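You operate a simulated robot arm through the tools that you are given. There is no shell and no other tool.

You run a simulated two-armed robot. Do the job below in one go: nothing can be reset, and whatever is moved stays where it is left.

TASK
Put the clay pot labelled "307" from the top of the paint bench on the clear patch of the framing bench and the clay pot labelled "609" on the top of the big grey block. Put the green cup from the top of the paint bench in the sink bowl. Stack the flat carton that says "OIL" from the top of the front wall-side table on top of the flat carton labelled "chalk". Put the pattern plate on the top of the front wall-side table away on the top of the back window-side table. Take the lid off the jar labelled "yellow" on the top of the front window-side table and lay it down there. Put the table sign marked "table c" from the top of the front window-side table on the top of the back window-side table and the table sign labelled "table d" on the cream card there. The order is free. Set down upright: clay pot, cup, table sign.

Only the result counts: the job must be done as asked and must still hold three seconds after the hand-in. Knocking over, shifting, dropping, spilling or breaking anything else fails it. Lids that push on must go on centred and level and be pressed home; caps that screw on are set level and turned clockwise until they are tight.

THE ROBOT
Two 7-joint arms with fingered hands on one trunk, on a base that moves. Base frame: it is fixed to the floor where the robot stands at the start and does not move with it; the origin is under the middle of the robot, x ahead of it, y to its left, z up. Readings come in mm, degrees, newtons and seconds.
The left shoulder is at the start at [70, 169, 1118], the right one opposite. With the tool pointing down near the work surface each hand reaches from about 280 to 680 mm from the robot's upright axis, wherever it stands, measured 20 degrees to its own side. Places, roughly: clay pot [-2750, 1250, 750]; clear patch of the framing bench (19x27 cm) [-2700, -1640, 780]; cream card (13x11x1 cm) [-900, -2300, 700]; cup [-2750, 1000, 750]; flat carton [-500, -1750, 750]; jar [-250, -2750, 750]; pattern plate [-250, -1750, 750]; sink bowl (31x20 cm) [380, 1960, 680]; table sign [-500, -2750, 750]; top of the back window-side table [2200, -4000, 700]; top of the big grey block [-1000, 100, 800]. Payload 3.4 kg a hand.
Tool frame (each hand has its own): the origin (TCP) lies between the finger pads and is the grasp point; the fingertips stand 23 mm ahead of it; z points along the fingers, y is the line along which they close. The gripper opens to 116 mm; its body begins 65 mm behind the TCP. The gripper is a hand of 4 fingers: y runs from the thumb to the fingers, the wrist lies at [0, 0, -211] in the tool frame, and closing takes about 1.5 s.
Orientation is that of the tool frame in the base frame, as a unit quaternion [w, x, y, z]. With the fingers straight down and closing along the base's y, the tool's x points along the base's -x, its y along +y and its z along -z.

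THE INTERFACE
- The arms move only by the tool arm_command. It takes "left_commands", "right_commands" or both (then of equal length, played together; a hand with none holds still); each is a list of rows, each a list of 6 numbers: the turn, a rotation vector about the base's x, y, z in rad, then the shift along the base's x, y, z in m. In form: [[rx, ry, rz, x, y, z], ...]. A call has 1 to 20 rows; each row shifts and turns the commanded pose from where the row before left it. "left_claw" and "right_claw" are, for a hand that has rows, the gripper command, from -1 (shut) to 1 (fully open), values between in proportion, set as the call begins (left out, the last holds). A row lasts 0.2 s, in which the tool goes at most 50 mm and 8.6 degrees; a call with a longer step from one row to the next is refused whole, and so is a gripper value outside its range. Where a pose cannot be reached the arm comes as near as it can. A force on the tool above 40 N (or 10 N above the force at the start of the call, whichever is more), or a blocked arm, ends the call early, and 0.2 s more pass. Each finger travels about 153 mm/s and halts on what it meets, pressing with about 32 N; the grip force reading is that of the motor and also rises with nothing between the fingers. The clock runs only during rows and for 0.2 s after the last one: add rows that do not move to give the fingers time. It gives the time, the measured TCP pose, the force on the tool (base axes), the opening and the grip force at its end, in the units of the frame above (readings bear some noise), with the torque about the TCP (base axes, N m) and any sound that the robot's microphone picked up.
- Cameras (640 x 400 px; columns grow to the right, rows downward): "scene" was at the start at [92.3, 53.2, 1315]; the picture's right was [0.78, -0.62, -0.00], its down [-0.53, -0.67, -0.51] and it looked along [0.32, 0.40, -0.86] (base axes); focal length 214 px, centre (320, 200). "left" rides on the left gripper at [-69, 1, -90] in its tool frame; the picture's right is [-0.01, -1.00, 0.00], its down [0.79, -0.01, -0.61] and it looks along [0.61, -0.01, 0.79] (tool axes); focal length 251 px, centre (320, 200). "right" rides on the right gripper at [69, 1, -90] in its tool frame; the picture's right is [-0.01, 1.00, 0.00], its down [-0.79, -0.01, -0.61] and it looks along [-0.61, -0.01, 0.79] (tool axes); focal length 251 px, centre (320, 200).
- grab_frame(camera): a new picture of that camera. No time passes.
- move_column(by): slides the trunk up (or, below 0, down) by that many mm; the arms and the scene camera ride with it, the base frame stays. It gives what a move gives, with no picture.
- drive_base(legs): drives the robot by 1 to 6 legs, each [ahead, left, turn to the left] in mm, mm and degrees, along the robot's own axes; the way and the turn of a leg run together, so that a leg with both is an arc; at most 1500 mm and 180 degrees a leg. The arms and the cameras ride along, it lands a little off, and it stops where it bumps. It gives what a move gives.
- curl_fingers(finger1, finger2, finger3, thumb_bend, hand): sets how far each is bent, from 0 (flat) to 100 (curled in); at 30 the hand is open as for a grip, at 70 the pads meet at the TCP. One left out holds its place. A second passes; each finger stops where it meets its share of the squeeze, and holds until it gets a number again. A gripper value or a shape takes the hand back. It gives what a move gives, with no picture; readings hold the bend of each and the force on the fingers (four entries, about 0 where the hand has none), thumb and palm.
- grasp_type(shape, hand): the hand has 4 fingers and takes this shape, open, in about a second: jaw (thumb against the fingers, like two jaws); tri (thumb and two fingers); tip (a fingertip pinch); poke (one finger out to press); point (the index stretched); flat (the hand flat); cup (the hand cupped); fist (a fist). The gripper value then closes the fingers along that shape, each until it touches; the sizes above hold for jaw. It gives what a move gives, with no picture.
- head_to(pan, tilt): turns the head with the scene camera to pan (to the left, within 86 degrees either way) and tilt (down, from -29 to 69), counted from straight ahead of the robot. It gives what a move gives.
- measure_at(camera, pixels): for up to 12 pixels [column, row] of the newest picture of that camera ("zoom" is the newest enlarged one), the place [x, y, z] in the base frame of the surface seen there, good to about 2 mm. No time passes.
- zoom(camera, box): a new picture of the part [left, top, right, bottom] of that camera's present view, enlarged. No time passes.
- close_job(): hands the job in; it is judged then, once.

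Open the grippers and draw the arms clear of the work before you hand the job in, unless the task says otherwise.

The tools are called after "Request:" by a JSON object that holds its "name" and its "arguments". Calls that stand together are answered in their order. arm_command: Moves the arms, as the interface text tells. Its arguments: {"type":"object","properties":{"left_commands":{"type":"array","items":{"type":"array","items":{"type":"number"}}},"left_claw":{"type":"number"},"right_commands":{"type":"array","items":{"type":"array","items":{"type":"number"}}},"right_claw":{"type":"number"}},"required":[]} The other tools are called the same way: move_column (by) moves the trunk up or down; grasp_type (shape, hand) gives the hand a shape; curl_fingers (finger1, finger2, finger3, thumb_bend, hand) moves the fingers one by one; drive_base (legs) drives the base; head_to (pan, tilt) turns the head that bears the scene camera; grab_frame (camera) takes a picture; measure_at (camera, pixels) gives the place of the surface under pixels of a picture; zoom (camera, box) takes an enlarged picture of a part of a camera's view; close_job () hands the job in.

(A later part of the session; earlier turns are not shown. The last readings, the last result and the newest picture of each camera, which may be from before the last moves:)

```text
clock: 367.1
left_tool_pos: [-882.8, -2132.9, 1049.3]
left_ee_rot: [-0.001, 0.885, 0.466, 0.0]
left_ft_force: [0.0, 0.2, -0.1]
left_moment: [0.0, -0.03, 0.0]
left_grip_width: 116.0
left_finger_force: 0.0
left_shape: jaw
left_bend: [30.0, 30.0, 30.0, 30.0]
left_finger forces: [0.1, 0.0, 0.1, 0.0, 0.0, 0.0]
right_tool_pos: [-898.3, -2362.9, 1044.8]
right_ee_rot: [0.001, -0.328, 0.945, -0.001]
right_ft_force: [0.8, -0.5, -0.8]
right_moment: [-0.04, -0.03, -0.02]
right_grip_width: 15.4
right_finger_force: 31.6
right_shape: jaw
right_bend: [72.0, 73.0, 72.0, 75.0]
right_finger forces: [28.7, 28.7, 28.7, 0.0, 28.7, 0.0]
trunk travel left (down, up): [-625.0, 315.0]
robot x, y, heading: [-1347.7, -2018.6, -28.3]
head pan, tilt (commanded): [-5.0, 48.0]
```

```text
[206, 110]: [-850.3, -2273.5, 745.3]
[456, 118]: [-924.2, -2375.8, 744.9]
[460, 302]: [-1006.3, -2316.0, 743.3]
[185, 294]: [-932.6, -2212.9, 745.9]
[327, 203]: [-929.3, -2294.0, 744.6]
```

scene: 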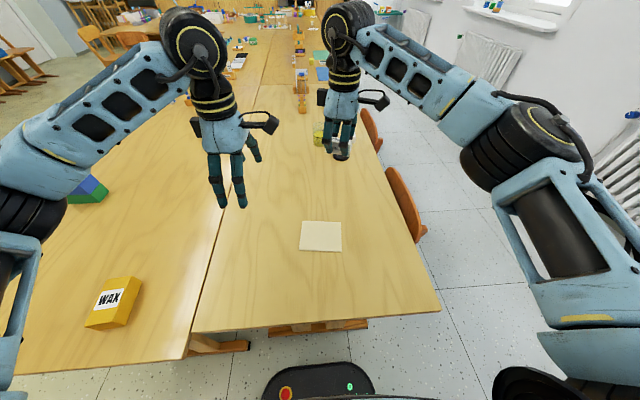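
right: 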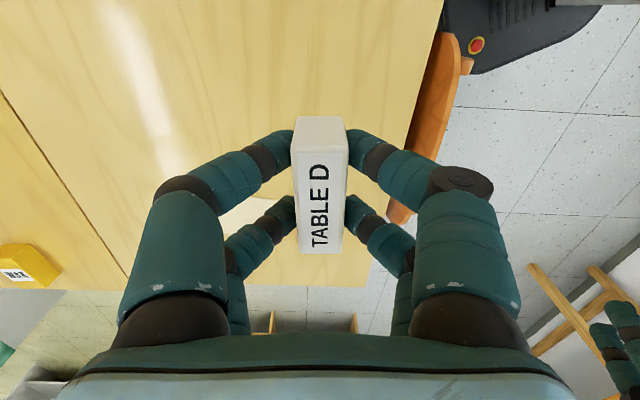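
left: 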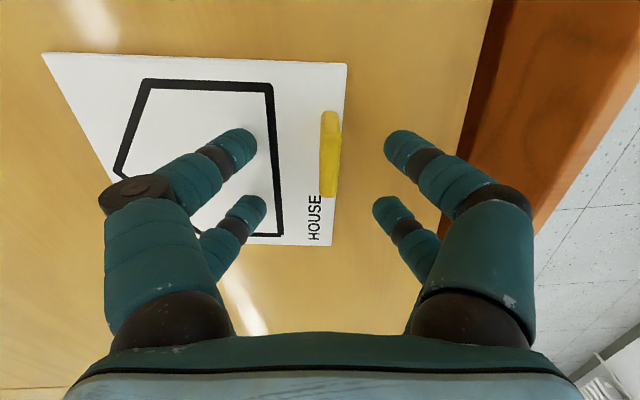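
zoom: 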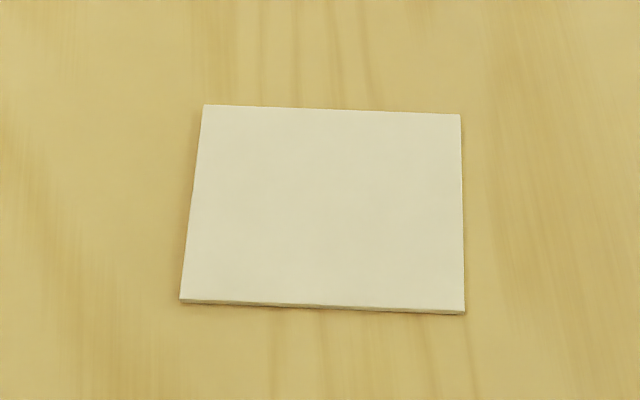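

Card centre (-929,-2294), top z 745. I bring sign D over it, turn +15.5° to line up with the card, and lower to z≈785.

Request:
{"name": "arm_command", "arguments": {"right_commands": [[0, 0, 0.135, -0.0155, 0.0345, 0], [0, 0, 0.135, -0.0155, 0.0345, 0], [0, 0, 0, 0, 0, -0.05], [0, 0, 0, 0, 0, -0.05], [0, 0, 0, 0, 0, -0.05], [0, 0, 0, 0, 0, -0.05], [0, 0, 0, 0, 0, -0.045], [0, 0, 0, 0, 0, -0.01], [0, 0, 0, 0, 0, 0], [0, 0, 0, 0, 0, 0]]}}

Request:
{"name": "grab_frame", "arguments": {"camera": "right"}}

Request:
{"name": "zoom", "arguments": {"camera": "scene", "box": [260, 170, 400, 270]}}

```text
clock: 369.3
left_tool_pos: [-883.9, -2132.5, 1049.1]
left_ee_rot: [0.0, 0.885, 0.466, -0.001]
left_ft_force: [0.1, 0.7, 0.7]
left_moment: [-0.01, 0.03, 0.01]
left_grip_width: 115.8
left_finger_force: 0.0
left_shape: jaw
left_bend: [30.0, 30.0, 30.0, 30.0]
left_finger forces: [0.1, 0.0, 0.0, 0.0, 0.0, 0.1]
right_tool_pos: [-931.5, -2295.1, 787.3]
right_ee_rot: [0.0, -0.452, 0.892, 0.0]
right_ft_force: [0.1, -0.9, -0.3]
right_moment: [0.0, -0.01, 0.01]
right_grip_width: 15.6
right_finger_force: 32.0
right_shape: jaw
right_bend: [72.0, 73.0, 72.0, 75.0]
right_finger forces: [28.8, 28.8, 28.8, 0.0, 28.8, 0.0]
trunk travel left (down, up): [-625.0, 315.0]
robot x, y, heading: [-1348.7, -2017.2, -28.5]
head pan, tilt (commanded): [-5.0, 48.0]
```

```text
taken
```

right: 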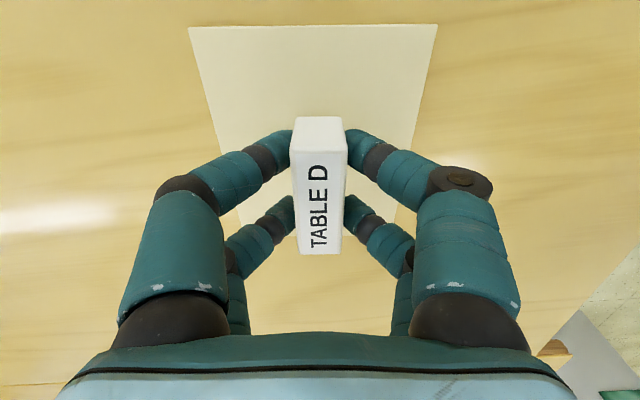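

```text
4.00 times, centred on (330, 220) of scene
```

zoom: 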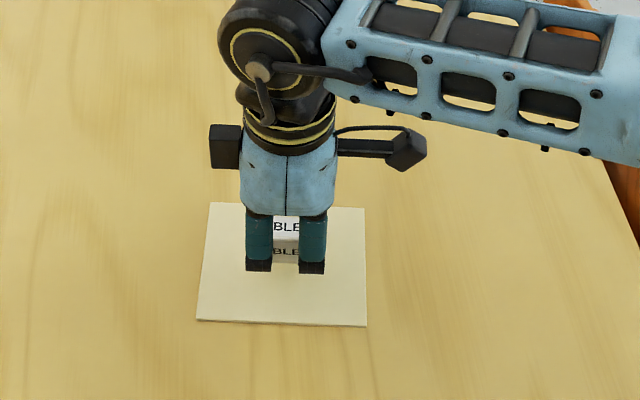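

Sign D hangs centred over the card. I lower 10 mm, then in small steps to contact.

Request:
{"name": "arm_command", "arguments": {"right_commands": [[0, 0, 0, 0.001, 0.0005, -0.006], [0, 0, 0, 0, 0, -0.005], [0, 0, 0, 0, 0, 0], [0, 0, 0, 0, 0, 0]]}}

Request:
{"name": "arm_command", "arguments": {"right_commands": [[0, 0, 0, 0, 0, -0.0012], [0, 0, 0, 0, 0, 0], [0, 0, 0, 0, 0, -0.0012], [0, 0, 0, 0, 0, 0]]}}

Request:
{"name": "arm_command", "arguments": {"right_commands": [[0, 0, 0, 0, 0, -0.001], [0, 0, 0, 0, 0, 0], [0, 0, 0, 0, 0, 0]]}}

```text
clock: 370.3
left_tool_pos: [-883.4, -2133.3, 1049.5]
left_ee_rot: [0.0, 0.885, 0.466, -0.001]
left_ft_force: [-0.1, 0.2, -0.5]
left_moment: [0.01, -0.01, 0.05]
left_grip_width: 115.8
left_finger_force: 0.1
left_shape: jaw
left_bend: [30.0, 30.0, 30.0, 30.0]
left_finger forces: [0.0, 0.1, 0.0, 0.0, 0.0, 0.0]
right_tool_pos: [-931.3, -2294.5, 777.9]
right_ee_rot: [0.002, -0.452, 0.892, 0.001]
right_ft_force: [-0.7, 0.8, 0.2]
right_moment: [-0.01, -0.02, 0.01]
right_grip_width: 15.6
right_finger_force: 32.2
right_shape: jaw
right_bend: [72.0, 73.0, 72.0, 75.0]
right_finger forces: [28.7, 28.8, 28.8, 0.0, 28.7, 0.1]
trunk travel left (down, up): [-625.0, 315.0]
robot x, y, heading: [-1348.2, -2018.8, -28.3]
head pan, tilt (commanded): [-5.0, 48.0]
```

```text
clock: 371.3
left_tool_pos: [-883.3, -2132.2, 1049.2]
left_ee_rot: [0.0, 0.885, 0.466, 0.0]
left_ft_force: [0.2, -0.4, 0.2]
left_moment: [-0.01, 0.01, 0.03]
left_grip_width: 116.0
left_finger_force: 0.1
left_shape: jaw
left_bend: [30.0, 30.0, 30.0, 30.0]
left_finger forces: [0.0, 0.1, 0.0, 0.0, 0.1, 0.1]
right_tool_pos: [-929.1, -2294.4, 777.2]
right_ee_rot: [0.001, -0.451, 0.892, 0.001]
right_ft_force: [-0.4, -0.1, 0.0]
right_moment: [0.01, 0.0, -0.05]
right_grip_width: 15.4
right_finger_force: 32.4
right_shape: jaw
right_bend: [72.0, 73.0, 72.0, 75.0]
right_finger forces: [28.6, 28.7, 28.8, 0.0, 28.7, 0.0]
trunk travel left (down, up): [-625.0, 315.0]
robot x, y, heading: [-1348.2, -2018.0, -28.3]
head pan, tilt (commanded): [-5.0, 48.0]
```

```text
clock: 372.1
left_tool_pos: [-883.3, -2132.5, 1049.4]
left_ee_rot: [0.001, 0.885, 0.466, -0.001]
left_ft_force: [-0.6, -0.6, 0.4]
left_moment: [0.01, 0.0, 0.0]
left_grip_width: 115.9
left_finger_force: 0.2
left_shape: jaw
left_bend: [30.0, 30.0, 30.0, 30.0]
left_finger forces: [0.0, 0.0, 0.1, 0.0, 0.0, 0.0]
right_tool_pos: [-929.4, -2295.9, 776.3]
right_ee_rot: [0.001, -0.451, 0.892, 0.0]
right_ft_force: [0.2, 0.2, -0.3]
right_moment: [-0.05, -0.02, -0.02]
right_grip_width: 15.4
right_finger_force: 32.0
right_shape: jaw
right_bend: [72.0, 73.0, 72.0, 75.0]
right_finger forces: [28.7, 28.8, 28.8, 0.0, 28.7, 0.0]
trunk travel left (down, up): [-625.0, 315.0]
robot x, y, heading: [-1353.5, -2015.4, -28.8]
head pan, tilt (commanded): [-5.0, 48.0]
```

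No contact yet at 776; three more 1 mm steps.

Request:
{"name": "arm_command", "arguments": {"right_commands": [[0, 0, 0, 0, 0, -0.001], [0, 0, 0, 0, 0, 0], [0, 0, 0, 0, 0, 0]]}}

Request:
{"name": "arm_command", "arguments": {"right_commands": [[0, 0, 0, 0, 0, -0.001], [0, 0, 0, 0, 0, 0], [0, 0, 0, 0, 0, 0]]}}

Request:
{"name": "arm_command", "arguments": {"right_commands": [[0, 0, 0, 0, 0, -0.001], [0, 0, 0, 0, 0, 0], [0, 0, 0, 0, 0, 0]]}}

```text
clock: 372.9
left_tool_pos: [-883.3, -2131.7, 1049.4]
left_ee_rot: [0.001, 0.885, 0.466, 0.0]
left_ft_force: [0.3, -0.8, 0.1]
left_moment: [-0.02, -0.03, -0.02]
left_grip_width: 115.7
left_finger_force: 0.0
left_shape: jaw
left_bend: [30.0, 30.0, 30.0, 30.0]
left_finger forces: [0.0, 0.1, 0.0, 0.0, 0.1, 0.0]
right_tool_pos: [-930.6, -2295.0, 774.9]
right_ee_rot: [0.001, -0.452, 0.892, 0.001]
right_ft_force: [0.8, -0.5, -0.5]
right_moment: [-0.01, 0.01, 0.01]
right_grip_width: 15.6
right_finger_force: 32.1
right_shape: jaw
right_bend: [72.0, 73.0, 72.0, 75.0]
right_finger forces: [28.7, 28.8, 28.8, 0.1, 28.7, 0.0]
trunk travel left (down, up): [-625.0, 315.0]
robot x, y, heading: [-1352.1, -2019.3, -28.1]
head pan, tilt (commanded): [-5.0, 48.0]
```

```text
clock: 373.7
left_tool_pos: [-884.2, -2132.8, 1050.3]
left_ee_rot: [0.0, 0.885, 0.466, 0.001]
left_ft_force: [0.2, 0.4, -0.6]
left_moment: [-0.01, -0.02, -0.01]
left_grip_width: 115.9
left_finger_force: 0.1
left_shape: jaw
left_bend: [30.0, 30.0, 30.0, 30.0]
left_finger forces: [0.0, 0.0, 0.1, 0.1, 0.0, 0.1]
right_tool_pos: [-929.9, -2296.2, 773.6]
right_ee_rot: [0.001, -0.451, 0.892, 0.0]
right_ft_force: [-0.1, 0.9, -0.1]
right_moment: [0.05, -0.01, -0.01]
right_grip_width: 15.6
right_finger_force: 32.1
right_shape: jaw
right_bend: [72.0, 73.0, 72.0, 75.0]
right_finger forces: [28.7, 28.9, 28.8, 0.1, 28.7, 0.0]
trunk travel left (down, up): [-625.0, 315.0]
robot x, y, heading: [-1349.0, -2018.6, -28.3]
head pan, tilt (commanded): [-5.0, 48.0]
```

```text
clock: 374.5
left_tool_pos: [-883.2, -2132.2, 1049.6]
left_ee_rot: [0.0, 0.885, 0.465, 0.0]
left_ft_force: [-0.4, 0.8, 0.2]
left_moment: [-0.01, -0.02, -0.01]
left_grip_width: 116.0
left_finger_force: 0.0
left_shape: jaw
left_bend: [30.0, 30.0, 30.0, 30.0]
left_finger forces: [0.1, 0.0, 0.0, 0.0, 0.1, 0.0]
right_tool_pos: [-929.6, -2294.9, 772.2]
right_ee_rot: [0.002, -0.451, 0.892, 0.0]
right_ft_force: [0.6, -0.6, 0.9]
right_moment: [0.01, 0.01, 0.0]
right_grip_width: 15.8
right_finger_force: 31.8
right_shape: jaw
right_bend: [72.0, 73.0, 72.0, 75.0]
right_finger forces: [28.8, 28.8, 28.8, 0.0, 28.9, 0.0]
trunk travel left (down, up): [-625.0, 315.0]
robot x, y, heading: [-1351.0, -2018.3, -28.6]
head pan, tilt (commanded): [-5.0, 48.0]
```

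First touch (+0.9 N at 772). One more 1 mm step, then open.

Request:
{"name": "arm_command", "arguments": {"right_commands": [[0, 0, 0, 0, 0, -0.001], [0, 0, 0, 0, 0, 0], [0, 0, 0, 0, 0, 0]]}}

Request:
{"name": "arm_command", "arguments": {"right_commands": [[0, 0, 0, 0, 0, 0], [0, 0, 0, 0, 0, 0], [0, 0, 0, 0, 0, 0], [0, 0, 0, 0, 0, 0], [0, 0, 0, 0, 0, 0]], "right_claw": 0.3}}

Request:
{"name": "grab_frame", "arguments": {"camera": "right"}}

```text
clock: 375.3
left_tool_pos: [-883.5, -2131.6, 1050.4]
left_ee_rot: [0.001, 0.885, 0.466, 0.001]
left_ft_force: [0.5, -0.2, 0.6]
left_moment: [-0.01, 0.0, 0.01]
left_grip_width: 115.9
left_finger_force: 0.0
left_shape: jaw
left_bend: [30.0, 30.0, 30.0, 30.0]
left_finger forces: [0.0, 0.0, 0.1, 0.0, 0.0, 0.1]
right_tool_pos: [-928.9, -2295.1, 772.2]
right_ee_rot: [0.0, -0.452, 0.892, 0.0]
right_ft_force: [0.0, -0.3, 7.6]
right_moment: [-0.06, 0.02, -0.01]
right_grip_width: 15.6
right_finger_force: 32.3
right_shape: jaw
right_bend: [73.0, 73.0, 73.0, 75.0]
right_finger forces: [29.7, 29.6, 29.8, 0.1, 29.9, 0.0]
trunk travel left (down, up): [-625.0, 315.0]
robot x, y, heading: [-1351.1, -2016.1, -28.3]
head pan, tilt (commanded): [-5.0, 48.0]
```

```text
clock: 376.5
left_tool_pos: [-883.7, -2131.7, 1049.1]
left_ee_rot: [0.0, 0.885, 0.466, 0.0]
left_ft_force: [0.5, 0.6, -0.6]
left_moment: [0.01, 0.02, 0.0]
left_grip_width: 115.9
left_finger_force: 0.0
left_shape: jaw
left_bend: [30.0, 30.0, 30.0, 30.0]
left_finger forces: [0.1, 0.1, 0.0, 0.1, 0.0, 0.0]
right_tool_pos: [-929.5, -2295.3, 771.4]
right_ee_rot: [0.001, -0.451, 0.892, 0.001]
right_ft_force: [1.1, 0.4, -0.1]
right_moment: [0.02, 0.01, -0.03]
right_grip_width: 74.7
right_finger_force: 0.0
right_shape: jaw
right_bend: [70.0, 70.0, 70.0, 70.0]
right_finger forces: [0.1, 0.0, 0.1, 0.0, 0.0, 0.1]
trunk travel left (down, up): [-625.0, 315.0]
robot x, y, heading: [-1350.4, -2021.3, -28.4]
head pan, tilt (commanded): [-5.0, 48.0]
```

```text
taken
```

right: 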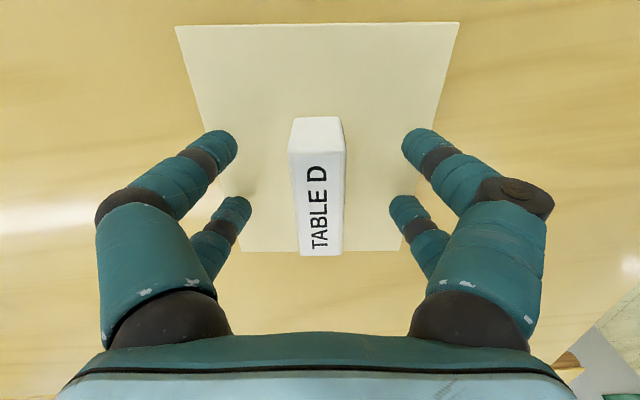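

Sign D stands free on the card. I raise the right hand and look from the head.

Request:
{"name": "arm_command", "arguments": {"right_commands": [[0, 0, 0, 0, 0, 0.02], [0, 0, 0, 0, 0, 0.03], [0, 0, 0, 0, 0, 0.05], [0, 0, 0, 0, 0, 0.05], [0, 0, 0, 0, 0, 0.05], [0, 0, 0, 0, 0, 0.05], [0, 0, 0, 0, 0, 0.02], [0, 0, 0, 0, 0, 0]]}}

Request:
{"name": "grab_frame", "arguments": {"camera": "scene"}}

Request:
{"name": "zoom", "arguments": {"camera": "scene", "box": [260, 170, 400, 270]}}

```text
clock: 378.3
left_tool_pos: [-882.2, -2132.5, 1049.6]
left_ee_rot: [0.0, 0.885, 0.466, -0.001]
left_ft_force: [0.1, 0.0, -0.2]
left_moment: [-0.02, 0.01, -0.02]
left_grip_width: 116.0
left_finger_force: 0.0
left_shape: jaw
left_bend: [30.0, 30.0, 30.0, 30.0]
left_finger forces: [0.1, 0.0, 0.0, 0.1, 0.0, 0.0]
right_tool_pos: [-929.1, -2294.7, 1042.1]
right_ee_rot: [0.001, -0.451, 0.892, 0.0]
right_ft_force: [-0.7, 0.3, -0.3]
right_moment: [0.01, 0.01, -0.01]
right_grip_width: 75.1
right_finger_force: 0.2
right_shape: jaw
right_bend: [70.0, 70.0, 70.0, 70.0]
right_finger forces: [0.0, 0.0, 0.0, 0.0, 0.0, 0.1]
trunk travel left (down, up): [-625.0, 315.0]
robot x, y, heading: [-1350.9, -2016.0, -28.4]
head pan, tilt (commanded): [-5.0, 48.0]
```

```text
taken
```

scene: 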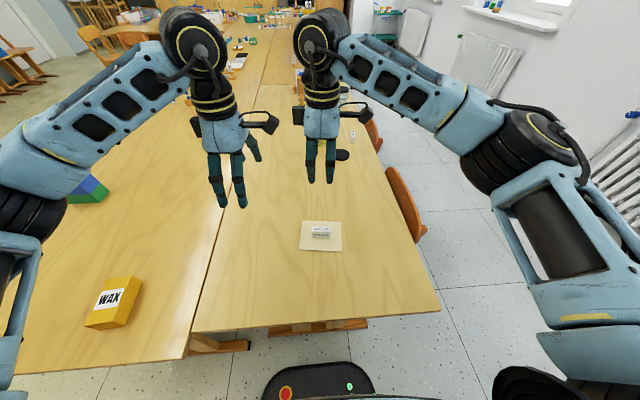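

```text
4.00 times, centred on (330, 220) of scene
```

zoom: 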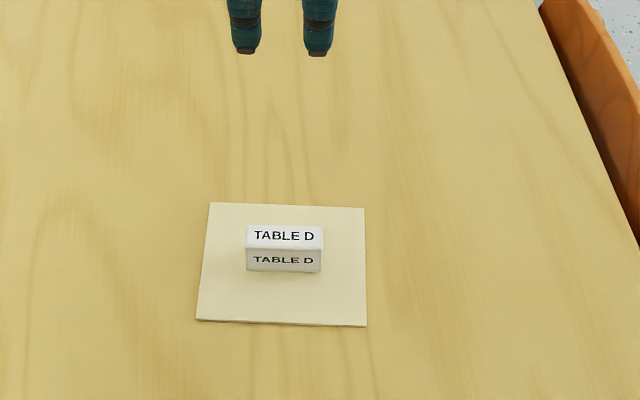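

Sign D stands on the cream card. Now only the green cup remains: I bring both hands back to neutral orientation, spread apart, before driving to the paint bench.

Request:
{"name": "arm_command", "arguments": {"left_commands": [[0, 0, 0.1396, 0.003, 0.006, 0], [0, 0, 0.1396, 0.003, 0.006, 0], [0, 0, 0.1396, 0.003, 0.006, 0], [0, 0, 0.1396, 0.003, 0.006, 0], [0, 0, 0.1396, 0.003, 0.006, 0], [0, 0, 0.1396, 0.003, 0.006, 0], [0, 0, 0.1396, 0.003, 0.006, 0], [0, 0, 0.1396, 0.003, 0.006, 0], [0, 0, 0.1396, 0.003, 0.006, 0], [0, 0, 0.1396, 0.003, 0.006, 0], [0, 0, 0.1396, 0, 0, 0], [0, 0, 0.1396, 0, 0, 0], [0, 0, 0, 0, 0, 0]], "right_commands": [[0, 0, -0.143, -0.003, -0.006, 0.002], [0, 0, -0.143, -0.003, -0.006, 0.002], [0, 0, -0.143, -0.003, -0.006, 0.002], [0, 0, -0.143, -0.003, -0.006, 0.002], [0, 0, -0.143, -0.003, -0.006, 0.002], [0, 0, -0.143, -0.003, -0.006, 0], [0, 0, -0.143, -0.003, -0.006, 0], [0, 0, -0.143, -0.003, -0.006, 0], [0, 0, -0.143, -0.003, -0.006, 0], [0, 0, -0.143, -0.003, -0.006, 0], [0, 0, 0, 0, 0, 0], [0, 0, 0, 0, 0, 0], [0, 0, 0, 0, 0, 0]], "right_claw": 1}}

Request:
{"name": "drive_base", "arguments": {"legs": [[-250, 0, 0], [0, 0, 179.4]]}}

```text
clock: 381.1
left_tool_pos: [-852.9, -2071.9, 1048.9]
left_ee_rot: [0.0, 0.245, 0.97, 0.0]
left_ft_force: [0.1, 0.9, 0.0]
left_moment: [-0.02, 0.01, -0.02]
left_grip_width: 115.8
left_finger_force: 0.0
left_shape: jaw
left_bend: [30.0, 30.0, 30.0, 30.0]
left_finger forces: [0.0, 0.0, 0.0, 0.0, 0.0, 0.0]
right_tool_pos: [-959.1, -2353.8, 1050.5]
right_ee_rot: [0.0, 0.244, 0.97, 0.0]
right_ft_force: [0.0, 0.5, -0.5]
right_moment: [-0.02, -0.03, -0.01]
right_grip_width: 116.0
right_finger_force: 0.1
right_shape: jaw
right_bend: [30.0, 30.0, 30.0, 30.0]
right_finger forces: [0.0, 0.0, 0.0, 0.1, 0.0, 0.0]
trunk travel left (down, up): [-625.0, 315.0]
robot x, y, heading: [-1349.1, -2016.9, -28.2]
head pan, tilt (commanded): [-5.0, 48.0]
```

```text
clock: 390.2
left_tool_pos: [-2061.7, -1853.2, 1048.3]
left_ee_rot: [-0.001, 0.971, -0.239, 0.0]
left_ft_force: [-0.9, -0.8, 0.1]
left_moment: [0.0, 0.01, 0.0]
left_grip_width: 116.3
left_finger_force: 0.0
left_shape: jaw
left_bend: [30.0, 30.0, 30.0, 30.0]
left_finger forces: [0.0, 0.0, 0.1, 0.0, 0.0, 0.0]
right_tool_pos: [-1960.3, -1571.5, 1051.2]
right_ee_rot: [0.0, 0.972, -0.237, -0.001]
right_ft_force: [-0.5, 0.3, 0.9]
right_moment: [-0.02, 0.03, 0.01]
right_grip_width: 116.0
right_finger_force: 0.0
right_shape: jaw
right_bend: [30.0, 30.0, 30.0, 30.0]
right_finger forces: [0.0, 0.1, 0.0, 0.0, 0.1, 0.0]
trunk travel left (down, up): [-625.0, 315.0]
robot x, y, heading: [-1565.5, -1900.2, 152.5]
head pan, tilt (commanded): [-5.0, 48.0]
```

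Heading 152.5°. I follow the waypoints back between block and framing bench, checking after two legs.

Request:
{"name": "drive_base", "arguments": {"legs": [[493, -871, 0], [428, -476, 0]]}}

```text
clock: 398.7
left_tool_pos: [-2208.5, -194.0, 1048.5]
left_ee_rot: [0.0, 0.968, -0.249, -0.001]
left_ft_force: [-0.4, 0.1, 0.6]
left_moment: [-0.03, -0.01, -0.01]
left_grip_width: 115.8
left_finger_force: 0.1
left_shape: jaw
left_bend: [30.0, 30.0, 30.0, 30.0]
left_finger forces: [0.0, 0.0, 0.0, 0.0, 0.0, 0.0]
right_tool_pos: [-2101.2, 86.8, 1050.2]
right_ee_rot: [0.0, 0.969, -0.247, -0.002]
right_ft_force: [1.1, 0.0, -0.4]
right_moment: [0.01, -0.01, -0.03]
right_grip_width: 115.8
right_finger_force: 0.0
right_shape: jaw
right_bend: [30.0, 30.0, 30.0, 30.0]
right_finger forces: [0.1, 0.1, 0.0, 0.1, 0.0, 0.0]
trunk travel left (down, up): [-625.0, 315.0]
robot x, y, heading: [-1711.0, -251.1, 151.0]
head pan, tilt (commanded): [-5.0, 48.0]
```

At (-1711,-251). I continue to a point in front of the paint bench, then look.

Request:
{"name": "drive_base", "arguments": {"legs": [[505, -521, 0], [298, -166, 0]]}}

Request:
{"name": "head_to", "arguments": {"pan": 0, "tilt": 45}}

Request:
{"name": "grab_frame", "arguments": {"camera": "scene"}}

```text
clock: 404.5
left_tool_pos: [-2569.7, 793.5, 1048.6]
left_ee_rot: [0.0, 0.968, -0.25, 0.0]
left_ft_force: [-1.0, -1.3, 0.4]
left_moment: [0.01, -0.03, 0.0]
left_grip_width: 116.2
left_finger_force: 0.0
left_shape: jaw
left_bend: [30.0, 30.0, 30.0, 30.0]
left_finger forces: [0.1, 0.0, 0.1, 0.0, 0.0, 0.0]
right_tool_pos: [-2461.8, 1074.0, 1050.9]
right_ee_rot: [0.0, 0.969, -0.247, -0.001]
right_ft_force: [-0.4, -0.1, 0.3]
right_moment: [0.01, 0.01, -0.01]
right_grip_width: 115.8
right_finger_force: 0.1
right_shape: jaw
right_bend: [30.0, 30.0, 30.0, 30.0]
right_finger forces: [0.0, 0.0, 0.0, 0.1, 0.1, 0.0]
trunk travel left (down, up): [-625.0, 315.0]
robot x, y, heading: [-2073.4, 735.7, 151.1]
head pan, tilt (commanded): [-5.0, 48.0]
```

```text
clock: 405.1
left_tool_pos: [-2569.9, 793.5, 1048.3]
left_ee_rot: [0.0, 0.968, -0.25, 0.0]
left_ft_force: [0.2, -0.3, 0.0]
left_moment: [-0.03, -0.01, -0.02]
left_grip_width: 116.1
left_finger_force: 0.0
left_shape: jaw
left_bend: [30.0, 30.0, 30.0, 30.0]
left_finger forces: [0.1, 0.0, 0.1, 0.0, 0.0, 0.0]
right_tool_pos: [-2459.9, 1074.5, 1052.7]
right_ee_rot: [0.0, 0.969, -0.247, 0.0]
right_ft_force: [0.3, -0.7, -0.3]
right_moment: [0.04, -0.01, 0.0]
right_grip_width: 115.8
right_finger_force: 0.1
right_shape: jaw
right_bend: [30.0, 30.0, 30.0, 30.0]
right_finger forces: [0.1, 0.0, 0.1, 0.0, 0.0, 0.1]
trunk travel left (down, up): [-625.0, 315.0]
robot x, y, heading: [-2076.0, 738.8, 151.5]
head pan, tilt (commanded): [0.0, 45.0]
```

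```text
taken
```

scene: 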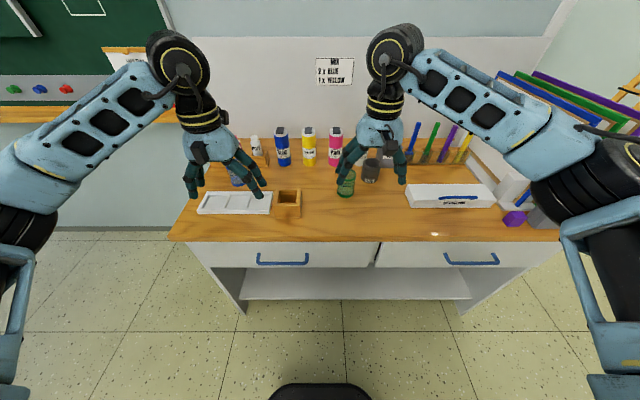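

The cup is 700 mm ahead and 94 mm right. I drive 195 mm ahead, which brings the right hand nearly over it.

Request:
{"name": "drive_base", "arguments": {"legs": [[195, 0, 0]]}}

Request:
{"name": "head_to", "arguments": {"pan": 0, "tilt": 52}}

Request:
{"name": "grab_frame", "arguments": {"camera": "scene"}}

Request:
{"name": "grab_frame", "arguments": {"camera": "right"}}

```text
clock: 406.7
left_tool_pos: [-2737.4, 885.2, 1049.7]
left_ee_rot: [0.0, 0.969, -0.249, -0.001]
left_ft_force: [-0.8, 0.2, 0.1]
left_moment: [-0.03, 0.0, 0.0]
left_grip_width: 115.8
left_finger_force: 0.0
left_shape: jaw
left_bend: [30.0, 30.0, 30.0, 30.0]
left_finger forces: [0.1, 0.0, 0.0, 0.0, 0.0, 0.1]
right_tool_pos: [-2628.2, 1166.7, 1051.5]
right_ee_rot: [0.0, 0.969, -0.247, -0.001]
right_ft_force: [0.3, 0.6, -0.2]
right_moment: [-0.01, -0.02, 0.04]
right_grip_width: 116.1
right_finger_force: 0.0
right_shape: jaw
right_bend: [30.0, 30.0, 30.0, 30.0]
right_finger forces: [0.1, 0.0, 0.1, 0.0, 0.0, 0.1]
trunk travel left (down, up): [-625.0, 315.0]
robot x, y, heading: [-2243.8, 829.2, 151.0]
head pan, tilt (commanded): [0.0, 45.0]
```

```text
clock: 407.4
left_tool_pos: [-2738.1, 886.1, 1047.5]
left_ee_rot: [-0.001, 0.968, -0.25, 0.001]
left_ft_force: [-0.5, -0.4, 0.0]
left_moment: [-0.02, 0.0, 0.01]
left_grip_width: 116.0
left_finger_force: 0.0
left_shape: jaw
left_bend: [30.0, 30.0, 30.0, 30.0]
left_finger forces: [0.1, 0.0, 0.0, 0.1, 0.1, 0.1]
right_tool_pos: [-2630.0, 1167.2, 1051.4]
right_ee_rot: [0.0, 0.969, -0.246, 0.0]
right_ft_force: [-0.1, 0.5, 0.2]
right_moment: [0.01, -0.01, 0.01]
right_grip_width: 115.8
right_finger_force: 0.0
right_shape: jaw
right_bend: [30.0, 30.0, 30.0, 30.0]
right_finger forces: [0.0, 0.0, 0.0, 0.1, 0.1, 0.1]
trunk travel left (down, up): [-625.0, 315.0]
robot x, y, heading: [-2239.0, 826.5, 150.9]
head pan, tilt (commanded): [0.0, 52.0]
```

```text
taken
```

scene: 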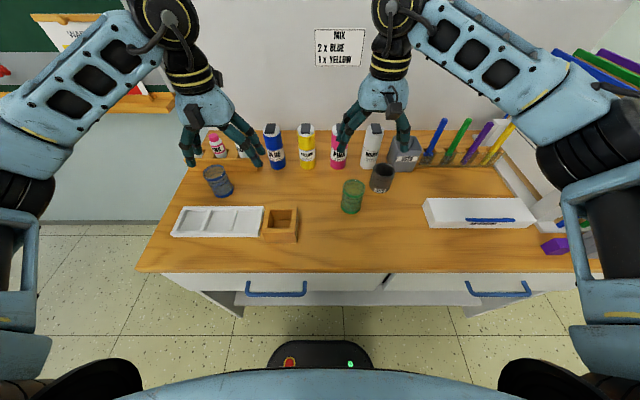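

```text
taken
```

right: 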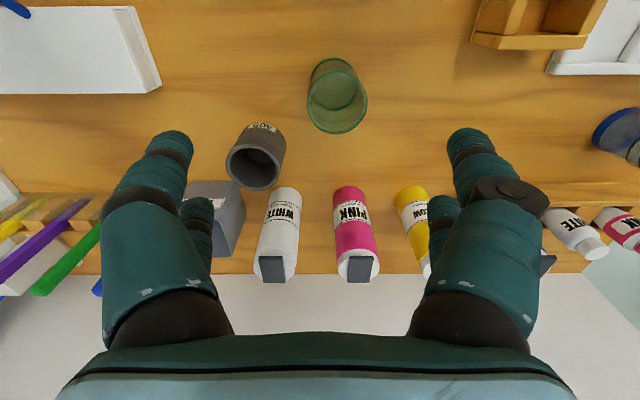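

I zoom on the cup in the scene view and measure its rim once more.

Request:
{"name": "zoom", "arguments": {"camera": "scene", "box": [320, 160, 416, 230]}}

Request:
{"name": "measure_at", "arguments": {"camera": "right", "pixels": [[337, 62], [310, 92], [364, 95], [337, 130], [337, 95], [255, 165]]}}

```text
5.71 times, centred on (368, 195) of scene
```

zoom: 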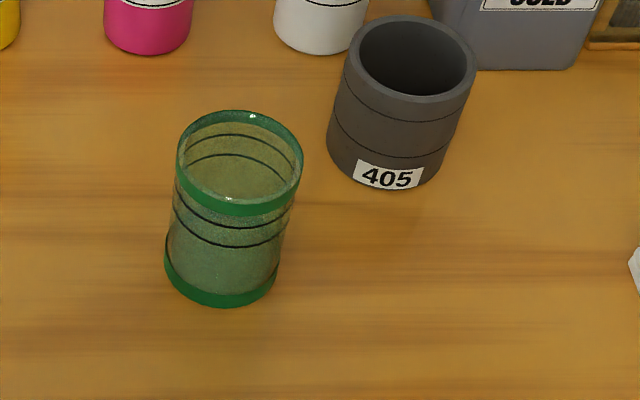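

```text
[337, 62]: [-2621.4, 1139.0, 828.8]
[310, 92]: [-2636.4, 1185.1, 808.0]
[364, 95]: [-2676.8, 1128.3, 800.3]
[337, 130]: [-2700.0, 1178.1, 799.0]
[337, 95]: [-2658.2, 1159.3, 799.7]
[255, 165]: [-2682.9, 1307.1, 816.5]
```

Request:
{"name": "measure_at", "arguments": {"camera": "zoom", "pixels": [[180, 168], [299, 172], [238, 113], [240, 210], [222, 300], [170, 265], [274, 285], [405, 95], [350, 60]]}}

```text
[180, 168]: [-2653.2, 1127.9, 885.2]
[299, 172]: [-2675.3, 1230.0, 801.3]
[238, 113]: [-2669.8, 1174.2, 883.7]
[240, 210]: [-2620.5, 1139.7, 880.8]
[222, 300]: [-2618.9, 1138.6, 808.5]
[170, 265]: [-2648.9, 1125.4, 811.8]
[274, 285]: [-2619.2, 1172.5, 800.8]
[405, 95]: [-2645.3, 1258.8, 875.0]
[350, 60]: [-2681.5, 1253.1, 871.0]
```

Cup centre ≈(-2644.5,1155), rim z 884. I shift the right hand over it, set the opening to ~95 mm, and lower to z≈900 first.

Request:
{"name": "arm_command", "arguments": {"right_commands": [[0, 0, 0, -0.0145, -0.012, 0], [0, 0, 0, 0, 0, -0.05], [0, 0, 0, 0, 0, -0.05], [0, 0, 0, 0, 0, -0.05], [0, 0, 0, 0, 0, 0], [0, 0, 0, 0, 0, 0]], "right_claw": 0.75}}

Request:
{"name": "grab_frame", "arguments": {"camera": "right"}}

```text
clock: 408.8
left_tool_pos: [-2736.9, 885.1, 1048.9]
left_ee_rot: [-0.001, 0.968, -0.25, 0.0]
left_ft_force: [-0.3, 0.2, 0.8]
left_moment: [-0.01, 0.01, -0.03]
left_grip_width: 115.9
left_finger_force: 0.0
left_shape: jaw
left_bend: [30.0, 30.0, 30.0, 30.0]
left_finger forces: [0.0, 0.0, 0.1, 0.0, 0.0, 0.1]
right_tool_pos: [-2641.9, 1155.4, 901.7]
right_ee_rot: [0.0, 0.969, -0.247, 0.0]
right_ft_force: [-0.4, 0.4, 0.8]
right_moment: [-0.01, 0.0, 0.01]
right_grip_width: 101.8
right_finger_force: 0.1
right_shape: jaw
right_bend: [50.0, 50.0, 50.0, 50.0]
right_finger forces: [0.0, 0.0, 0.0, 0.0, 0.0, 0.1]
trunk travel left (down, up): [-625.0, 315.0]
robot x, y, heading: [-2244.3, 825.3, 151.3]
head pan, tilt (commanded): [0.0, 52.0]
```

```text
taken
```

right: 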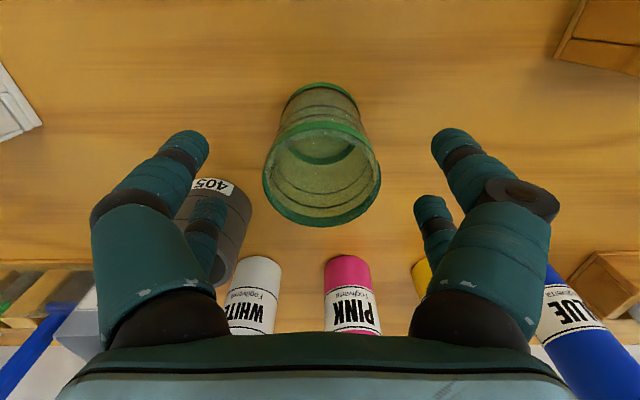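

The cup is centred (col 321) with finger room beside 405. I lower to z≈845.

Request:
{"name": "arm_command", "arguments": {"right_commands": [[0, 0, 0, -0.001, 0, -0.03], [0, 0, 0, 0, 0, -0.026], [0, 0, 0, 0, 0, 0], [0, 0, 0, 0, 0, 0]]}}

Request:
{"name": "grab_frame", "arguments": {"camera": "right"}}

```text
clock: 409.8
left_tool_pos: [-2737.1, 885.6, 1048.9]
left_ee_rot: [0.0, 0.968, -0.249, 0.001]
left_ft_force: [-1.0, 0.2, -1.0]
left_moment: [0.02, 0.01, 0.03]
left_grip_width: 115.9
left_finger_force: 0.2
left_shape: jaw
left_bend: [30.0, 30.0, 30.0, 30.0]
left_finger forces: [0.0, 0.0, 0.1, 0.1, 0.0, 0.1]
right_tool_pos: [-2643.9, 1153.8, 846.1]
right_ee_rot: [-0.001, 0.969, -0.247, -0.001]
right_ft_force: [0.0, -0.9, 0.5]
right_moment: [0.02, 0.0, 0.0]
right_grip_width: 101.6
right_finger_force: 0.0
right_shape: jaw
right_bend: [50.0, 50.0, 50.0, 50.0]
right_finger forces: [0.0, 0.0, 0.0, 0.0, 0.0, 0.0]
trunk travel left (down, up): [-625.0, 315.0]
robot x, y, heading: [-2239.4, 827.9, 151.1]
head pan, tilt (commanded): [0.0, 52.0]
```

```text
taken
```

right: 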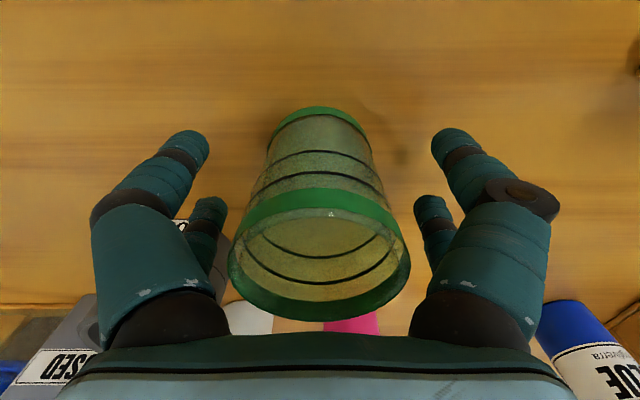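

Cup well centred. I close the right hand on it.

Request:
{"name": "arm_command", "arguments": {"right_commands": [[0, 0, 0, 0, 0, 0], [0, 0, 0, 0, 0, 0], [0, 0, 0, 0, 0, 0], [0, 0, 0, 0, 0, 0], [0, 0, 0, 0, 0, 0], [0, 0, 0, 0, 0, 0], [0, 0, 0, 0, 0, 0], [0, 0, 0, 0, 0, 0]], "right_claw": -1}}

Request:
{"name": "grab_frame", "arguments": {"camera": "right"}}

```text
clock: 411.6
left_tool_pos: [-2738.4, 886.1, 1048.4]
left_ee_rot: [0.0, 0.968, -0.25, 0.001]
left_ft_force: [0.8, 0.4, -0.6]
left_moment: [-0.01, 0.03, 0.02]
left_grip_width: 115.8
left_finger_force: 0.1
left_shape: jaw
left_bend: [30.0, 30.0, 30.0, 30.0]
left_finger forces: [0.0, 0.0, 0.0, 0.0, 0.0, 0.1]
right_tool_pos: [-2643.8, 1154.3, 846.0]
right_ee_rot: [0.0, 0.969, -0.247, -0.001]
right_ft_force: [0.1, -0.4, -0.8]
right_moment: [0.0, -0.01, -0.03]
right_grip_width: 36.0
right_finger_force: 31.5
right_shape: jaw
right_bend: [74.0, 73.0, 73.0, 78.0]
right_finger forces: [26.2, 32.1, 32.0, 0.0, 24.3, 0.0]
trunk travel left (down, up): [-625.0, 315.0]
robot x, y, heading: [-2244.3, 831.3, 151.4]
head pan, tilt (commanded): [0.0, 52.0]
```

```text
taken
```

right: 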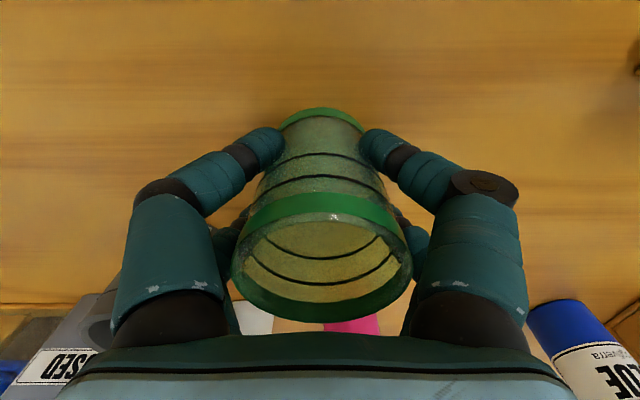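

Gripped (24–32 N per finger). I lift the cup straight up 205 mm.

Request:
{"name": "arm_command", "arguments": {"right_commands": [[0, 0, 0, 0, 0, 0.015], [0, 0, 0, 0, 0, 0.04], [0, 0, 0, 0, 0, 0.045], [0, 0, 0, 0, 0, 0.045], [0, 0, 0, 0, 0, 0.045], [0, 0, 0, 0, 0, 0.015], [0, 0, 0, 0, 0, 0]]}}

Request:
{"name": "grab_frame", "arguments": {"camera": "right"}}

Request:
{"name": "grab_frame", "arguments": {"camera": "scene"}}

```text
clock: 413.2
left_tool_pos: [-2736.9, 886.4, 1049.1]
left_ee_rot: [0.001, 0.969, -0.249, 0.001]
left_ft_force: [-1.0, 1.6, -0.3]
left_moment: [0.0, 0.0, 0.03]
left_grip_width: 116.2
left_finger_force: 0.1
left_shape: jaw
left_bend: [30.0, 30.0, 30.0, 30.0]
left_finger forces: [0.0, 0.0, 0.0, 0.0, 0.0, 0.0]
right_tool_pos: [-2642.3, 1151.8, 1051.7]
right_ee_rot: [-0.001, 0.969, -0.247, -0.001]
right_ft_force: [-0.5, -0.2, -0.7]
right_moment: [-0.01, 0.03, 0.0]
right_grip_width: 34.9
right_finger_force: 32.5
right_shape: jaw
right_bend: [74.0, 73.0, 73.0, 78.0]
right_finger forces: [28.9, 33.7, 34.3, 0.1, 26.1, 0.0]
trunk travel left (down, up): [-625.0, 315.0]
robot x, y, heading: [-2241.1, 825.9, 151.0]
head pan, tilt (commanded): [0.0, 52.0]
```

```text
taken
```

right: 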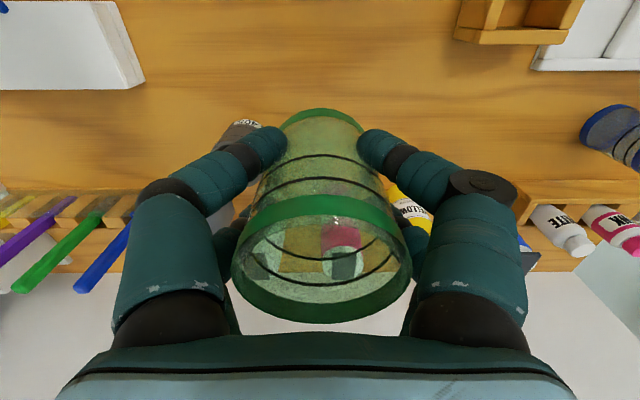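

```text
taken
```

scene: 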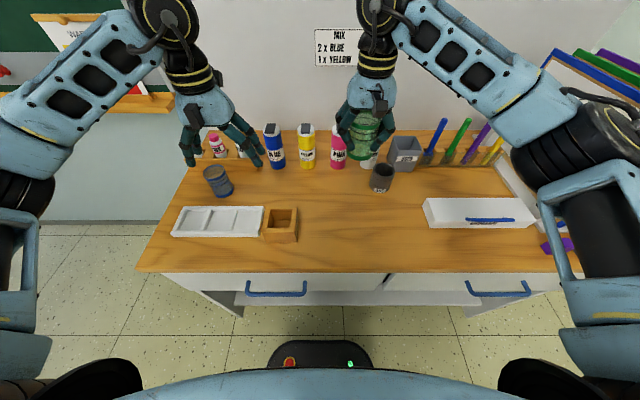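

The cup is secure and upright. I back away from the bench, turn to heading 61° and move toward the sink area, then look.

Request:
{"name": "drive_base", "arguments": {"legs": [[-400, 0, 0], [0, 0, -90], [1000, -560, 0]]}}

Request:
{"name": "head_to", "arguments": {"pan": -25, "tilt": 22}}

Request:
{"name": "grab_frame", "arguments": {"camera": "scene"}}

```text
clock: 425.0
left_tool_pos: [-777.2, 1659.9, 1049.0]
left_ee_rot: [0.0, -0.464, 0.886, 0.0]
left_ft_force: [-0.5, 0.6, 0.0]
left_moment: [0.0, 0.04, -0.04]
left_grip_width: 115.6
left_finger_force: 0.1
left_shape: jaw
left_bend: [30.0, 30.0, 30.0, 30.0]
left_finger forces: [0.0, 0.0, 0.1, 0.0, 0.1, 0.1]
right_tool_pos: [-521.8, 1540.5, 1052.3]
right_ee_rot: [0.001, -0.467, 0.884, 0.0]
right_ft_force: [0.4, -0.5, 0.3]
right_moment: [-0.01, 0.03, 0.03]
right_grip_width: 34.8
right_finger_force: 32.5
right_shape: jaw
right_bend: [74.0, 73.0, 73.0, 78.0]
right_finger forces: [27.4, 32.8, 33.7, 0.0, 24.5, 0.1]
trunk travel left (down, up): [-625.0, 315.0]
robot x, y, heading: [-887.2, 1169.0, 55.5]
head pan, tilt (commanded): [0.0, 52.0]
```

```text
clock: 425.9
left_tool_pos: [-777.2, 1661.2, 1047.7]
left_ee_rot: [0.0, -0.464, 0.886, 0.0]
left_ft_force: [0.0, -0.3, -0.3]
left_moment: [-0.02, 0.0, 0.0]
left_grip_width: 116.0
left_finger_force: 0.1
left_shape: jaw
left_bend: [30.0, 30.0, 30.0, 30.0]
left_finger forces: [0.0, 0.1, 0.1, 0.0, 0.1, 0.0]
right_tool_pos: [-522.2, 1539.9, 1052.3]
right_ee_rot: [0.0, -0.466, 0.885, 0.0]
right_ft_force: [0.6, -0.3, 0.2]
right_moment: [0.03, 0.01, -0.01]
right_grip_width: 34.8
right_finger_force: 31.9
right_shape: jaw
right_bend: [74.0, 73.0, 73.0, 78.0]
right_finger forces: [27.4, 32.8, 33.7, 0.0, 24.5, 0.0]
trunk travel left (down, up): [-625.0, 315.0]
robot x, y, heading: [-886.2, 1170.9, 55.4]
head pan, tilt (commanded): [-25.0, 22.0]
```

```text
taken
```

scene: 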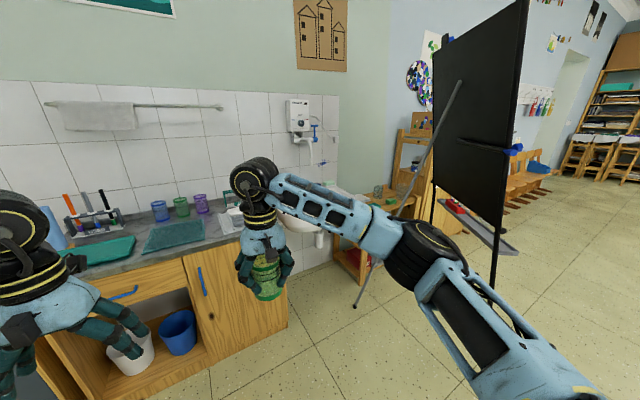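

I see the sink at (305,210), the tap at (308,140), the flip-chart's rear leg foot at (355,305). I measure these.

Request:
{"name": "measure_at", "arguments": {"camera": "scene", "pixels": [[356, 305], [410, 180], [458, 90], [300, 215], [320, 238], [308, 155], [303, 140], [288, 330], [285, 300], [233, 235], [495, 285], [434, 200]]}}

Request:
{"name": "zoom", "arguments": {"camera": "scene", "box": [240, 90, 380, 270]}}

```text
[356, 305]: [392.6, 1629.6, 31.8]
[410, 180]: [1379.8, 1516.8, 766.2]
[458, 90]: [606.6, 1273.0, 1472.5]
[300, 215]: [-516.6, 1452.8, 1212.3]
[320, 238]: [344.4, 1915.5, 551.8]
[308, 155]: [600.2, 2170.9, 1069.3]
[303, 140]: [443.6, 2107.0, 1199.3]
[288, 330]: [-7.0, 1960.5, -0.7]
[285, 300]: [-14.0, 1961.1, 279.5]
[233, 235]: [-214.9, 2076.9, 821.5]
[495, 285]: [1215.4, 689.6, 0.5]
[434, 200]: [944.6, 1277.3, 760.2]
```

```text
2.22 times, centred on (310, 180) of scene
```

zoom: 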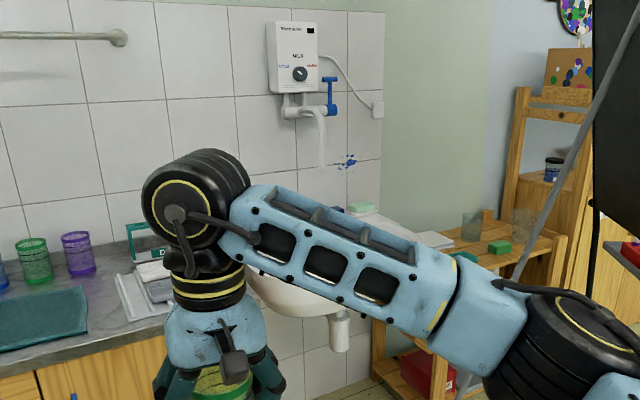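

The chart's rear leg foot is at (393,1630), right of the sink's front; the cupboard corner is at (-7,1960). I'll stand left of the leg: correct heading, then move ahead 680 and right 540.

Request:
{"name": "drive_base", "arguments": {"legs": [[0, 0, 5.5], [680, -530, 0]]}}

Request:
{"name": "head_to", "arguments": {"pan": -20, "tilt": 40}}

Request:
{"name": "grab_frame", "arguments": {"camera": "scene"}}

```text
clock: 431.0
left_tool_pos: [-18.8, 1987.2, 1047.3]
left_ee_rot: [0.0, -0.501, 0.865, 0.0]
left_ft_force: [0.5, 0.1, -0.5]
left_moment: [0.0, -0.02, 0.01]
left_grip_width: 116.0
left_finger_force: 0.2
left_shape: jaw
left_bend: [30.0, 30.0, 30.0, 30.0]
left_finger forces: [0.0, 0.1, 0.0, 0.0, 0.0, 0.0]
right_tool_pos: [245.2, 1887.5, 1052.0]
right_ee_rot: [0.001, -0.504, 0.864, 0.001]
right_ft_force: [-1.0, 0.3, 0.0]
right_moment: [-0.02, 0.0, 0.0]
right_grip_width: 34.8
right_finger_force: 32.0
right_shape: jaw
right_bend: [74.0, 73.0, 73.0, 78.0]
right_finger forces: [27.4, 32.8, 33.6, 0.0, 24.5, 0.1]
trunk travel left (down, up): [-625.0, 315.0]
robot x, y, heading: [-82.9, 1492.8, 60.2]
head pan, tilt (commanded): [-25.0, 22.0]
```

```text
clock: 431.8
left_tool_pos: [-19.0, 1986.5, 1047.5]
left_ee_rot: [0.0, -0.501, 0.865, 0.0]
left_ft_force: [0.9, 0.6, -0.7]
left_moment: [0.01, 0.01, 0.0]
left_grip_width: 116.2
left_finger_force: 0.1
left_shape: jaw
left_bend: [30.0, 30.0, 30.0, 30.0]
left_finger forces: [0.0, 0.0, 0.1, 0.0, 0.0, 0.1]
right_tool_pos: [245.8, 1886.7, 1051.3]
right_ee_rot: [0.001, -0.504, 0.863, 0.001]
right_ft_force: [-0.5, 0.0, -0.1]
right_moment: [0.0, -0.01, -0.02]
right_grip_width: 34.7
right_finger_force: 32.2
right_shape: jaw
right_bend: [74.0, 73.0, 73.0, 78.0]
right_finger forces: [27.4, 32.8, 33.6, 0.1, 24.5, 0.0]
trunk travel left (down, up): [-625.0, 315.0]
robot x, y, heading: [-81.2, 1493.9, 60.5]
head pan, tilt (commanded): [-20.0, 40.0]
```

```text
taken
```

scene: 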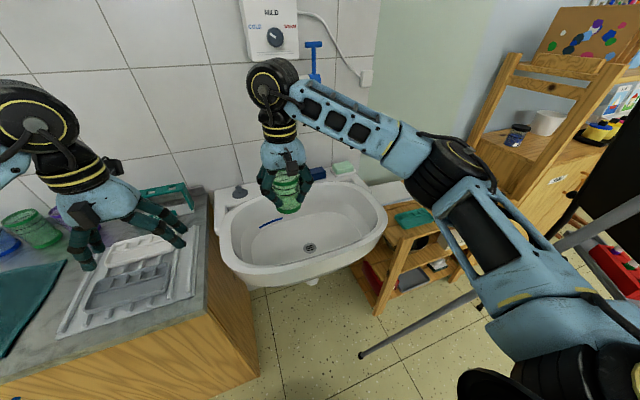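

I'm left of the chart leg and see the bowl at (300,235) with a blue brush inside at (270,222) and the drain at (310,247). I measure bowl points.

Request:
{"name": "zoom", "arguments": {"camera": "scene", "box": [200, 150, 400, 290]}}

Request:
{"name": "measure_at", "arguments": {"camera": "scene", "pixels": [[310, 247], [335, 235], [345, 215], [290, 250], [270, 222], [250, 245], [365, 225], [300, 275], [230, 225], [385, 215], [340, 190], [282, 205]]}}

```text
2.86 times, centred on (300, 220) of scene
```

zoom: 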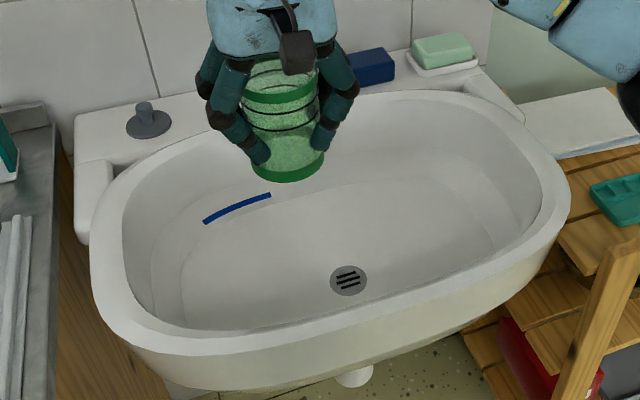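

```text
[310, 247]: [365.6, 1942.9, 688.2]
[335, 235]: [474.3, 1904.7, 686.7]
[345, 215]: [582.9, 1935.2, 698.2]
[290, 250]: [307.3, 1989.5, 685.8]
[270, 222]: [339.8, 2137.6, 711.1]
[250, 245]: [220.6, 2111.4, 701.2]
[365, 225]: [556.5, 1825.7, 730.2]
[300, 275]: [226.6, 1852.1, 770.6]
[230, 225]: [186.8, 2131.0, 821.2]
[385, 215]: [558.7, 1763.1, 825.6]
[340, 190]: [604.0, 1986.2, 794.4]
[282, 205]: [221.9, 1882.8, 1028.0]
```

I measure the flat bottom's extent more finely in the zoom, and rim points.

Request:
{"name": "measure_at", "arguments": {"camera": "zoom", "pixels": [[220, 290], [260, 310], [320, 315], [400, 290], [480, 230], [420, 200], [350, 210], [280, 240], [220, 240], [300, 345], [130, 300], [540, 220]]}}

Request:
{"name": "measure_at", "arguments": {"camera": "zoom", "pixels": [[330, 270], [300, 260], [360, 240], [250, 270], [430, 240], [560, 180], [100, 240], [340, 95], [200, 370], [350, 340], [290, 45], [255, 130]]}}

```text
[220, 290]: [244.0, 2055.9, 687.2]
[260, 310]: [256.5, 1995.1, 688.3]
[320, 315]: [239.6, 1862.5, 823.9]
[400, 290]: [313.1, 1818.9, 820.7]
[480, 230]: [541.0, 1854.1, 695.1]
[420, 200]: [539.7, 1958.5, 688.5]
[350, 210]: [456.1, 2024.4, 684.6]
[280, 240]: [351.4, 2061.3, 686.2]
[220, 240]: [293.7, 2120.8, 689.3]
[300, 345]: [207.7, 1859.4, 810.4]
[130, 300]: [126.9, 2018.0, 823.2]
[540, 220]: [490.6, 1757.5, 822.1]
```

```text
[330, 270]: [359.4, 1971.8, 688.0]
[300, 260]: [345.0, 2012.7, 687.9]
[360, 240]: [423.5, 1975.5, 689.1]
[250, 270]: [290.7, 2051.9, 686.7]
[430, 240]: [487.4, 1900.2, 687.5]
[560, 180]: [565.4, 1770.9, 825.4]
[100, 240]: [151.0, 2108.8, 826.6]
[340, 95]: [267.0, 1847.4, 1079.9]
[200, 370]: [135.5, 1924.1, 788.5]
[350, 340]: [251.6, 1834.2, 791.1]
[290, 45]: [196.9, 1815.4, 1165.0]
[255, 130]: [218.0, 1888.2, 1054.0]
```

The bowl floor is at z≈687, rim z≈823, floor spanning about u −840…−480, v 3990…4120. I look up to find the tap's spout relative to where my wrist will be.

Request:
{"name": "head_to", "arguments": {"pan": -20, "tilt": 18}}

Request:
{"name": "grab_frame", "arguments": {"camera": "scene"}}

```text
clock: 432.7
left_tool_pos: [-18.8, 1985.9, 1049.5]
left_ee_rot: [0.0, -0.501, 0.865, 0.0]
left_ft_force: [1.2, -0.2, -0.8]
left_moment: [0.01, 0.05, 0.01]
left_grip_width: 115.7
left_finger_force: 0.0
left_shape: jaw
left_bend: [30.0, 30.0, 30.0, 30.0]
left_finger forces: [0.0, 0.0, 0.1, 0.0, 0.1, 0.0]
right_tool_pos: [245.2, 1887.8, 1051.3]
right_ee_rot: [0.002, -0.504, 0.863, 0.001]
right_ft_force: [0.0, -0.2, -0.6]
right_moment: [0.01, 0.0, 0.01]
right_grip_width: 34.7
right_finger_force: 31.8
right_shape: jaw
right_bend: [74.0, 73.0, 73.0, 78.0]
right_finger forces: [27.4, 32.9, 33.6, 0.0, 24.5, 0.1]
trunk travel left (down, up): [-625.0, 315.0]
robot x, y, heading: [-86.1, 1492.4, 60.1]
head pan, tilt (commanded): [-20.0, 18.0]
```

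```text
taken
```

scene: 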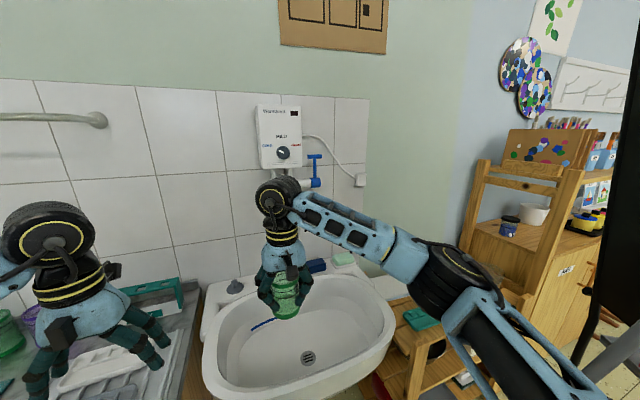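

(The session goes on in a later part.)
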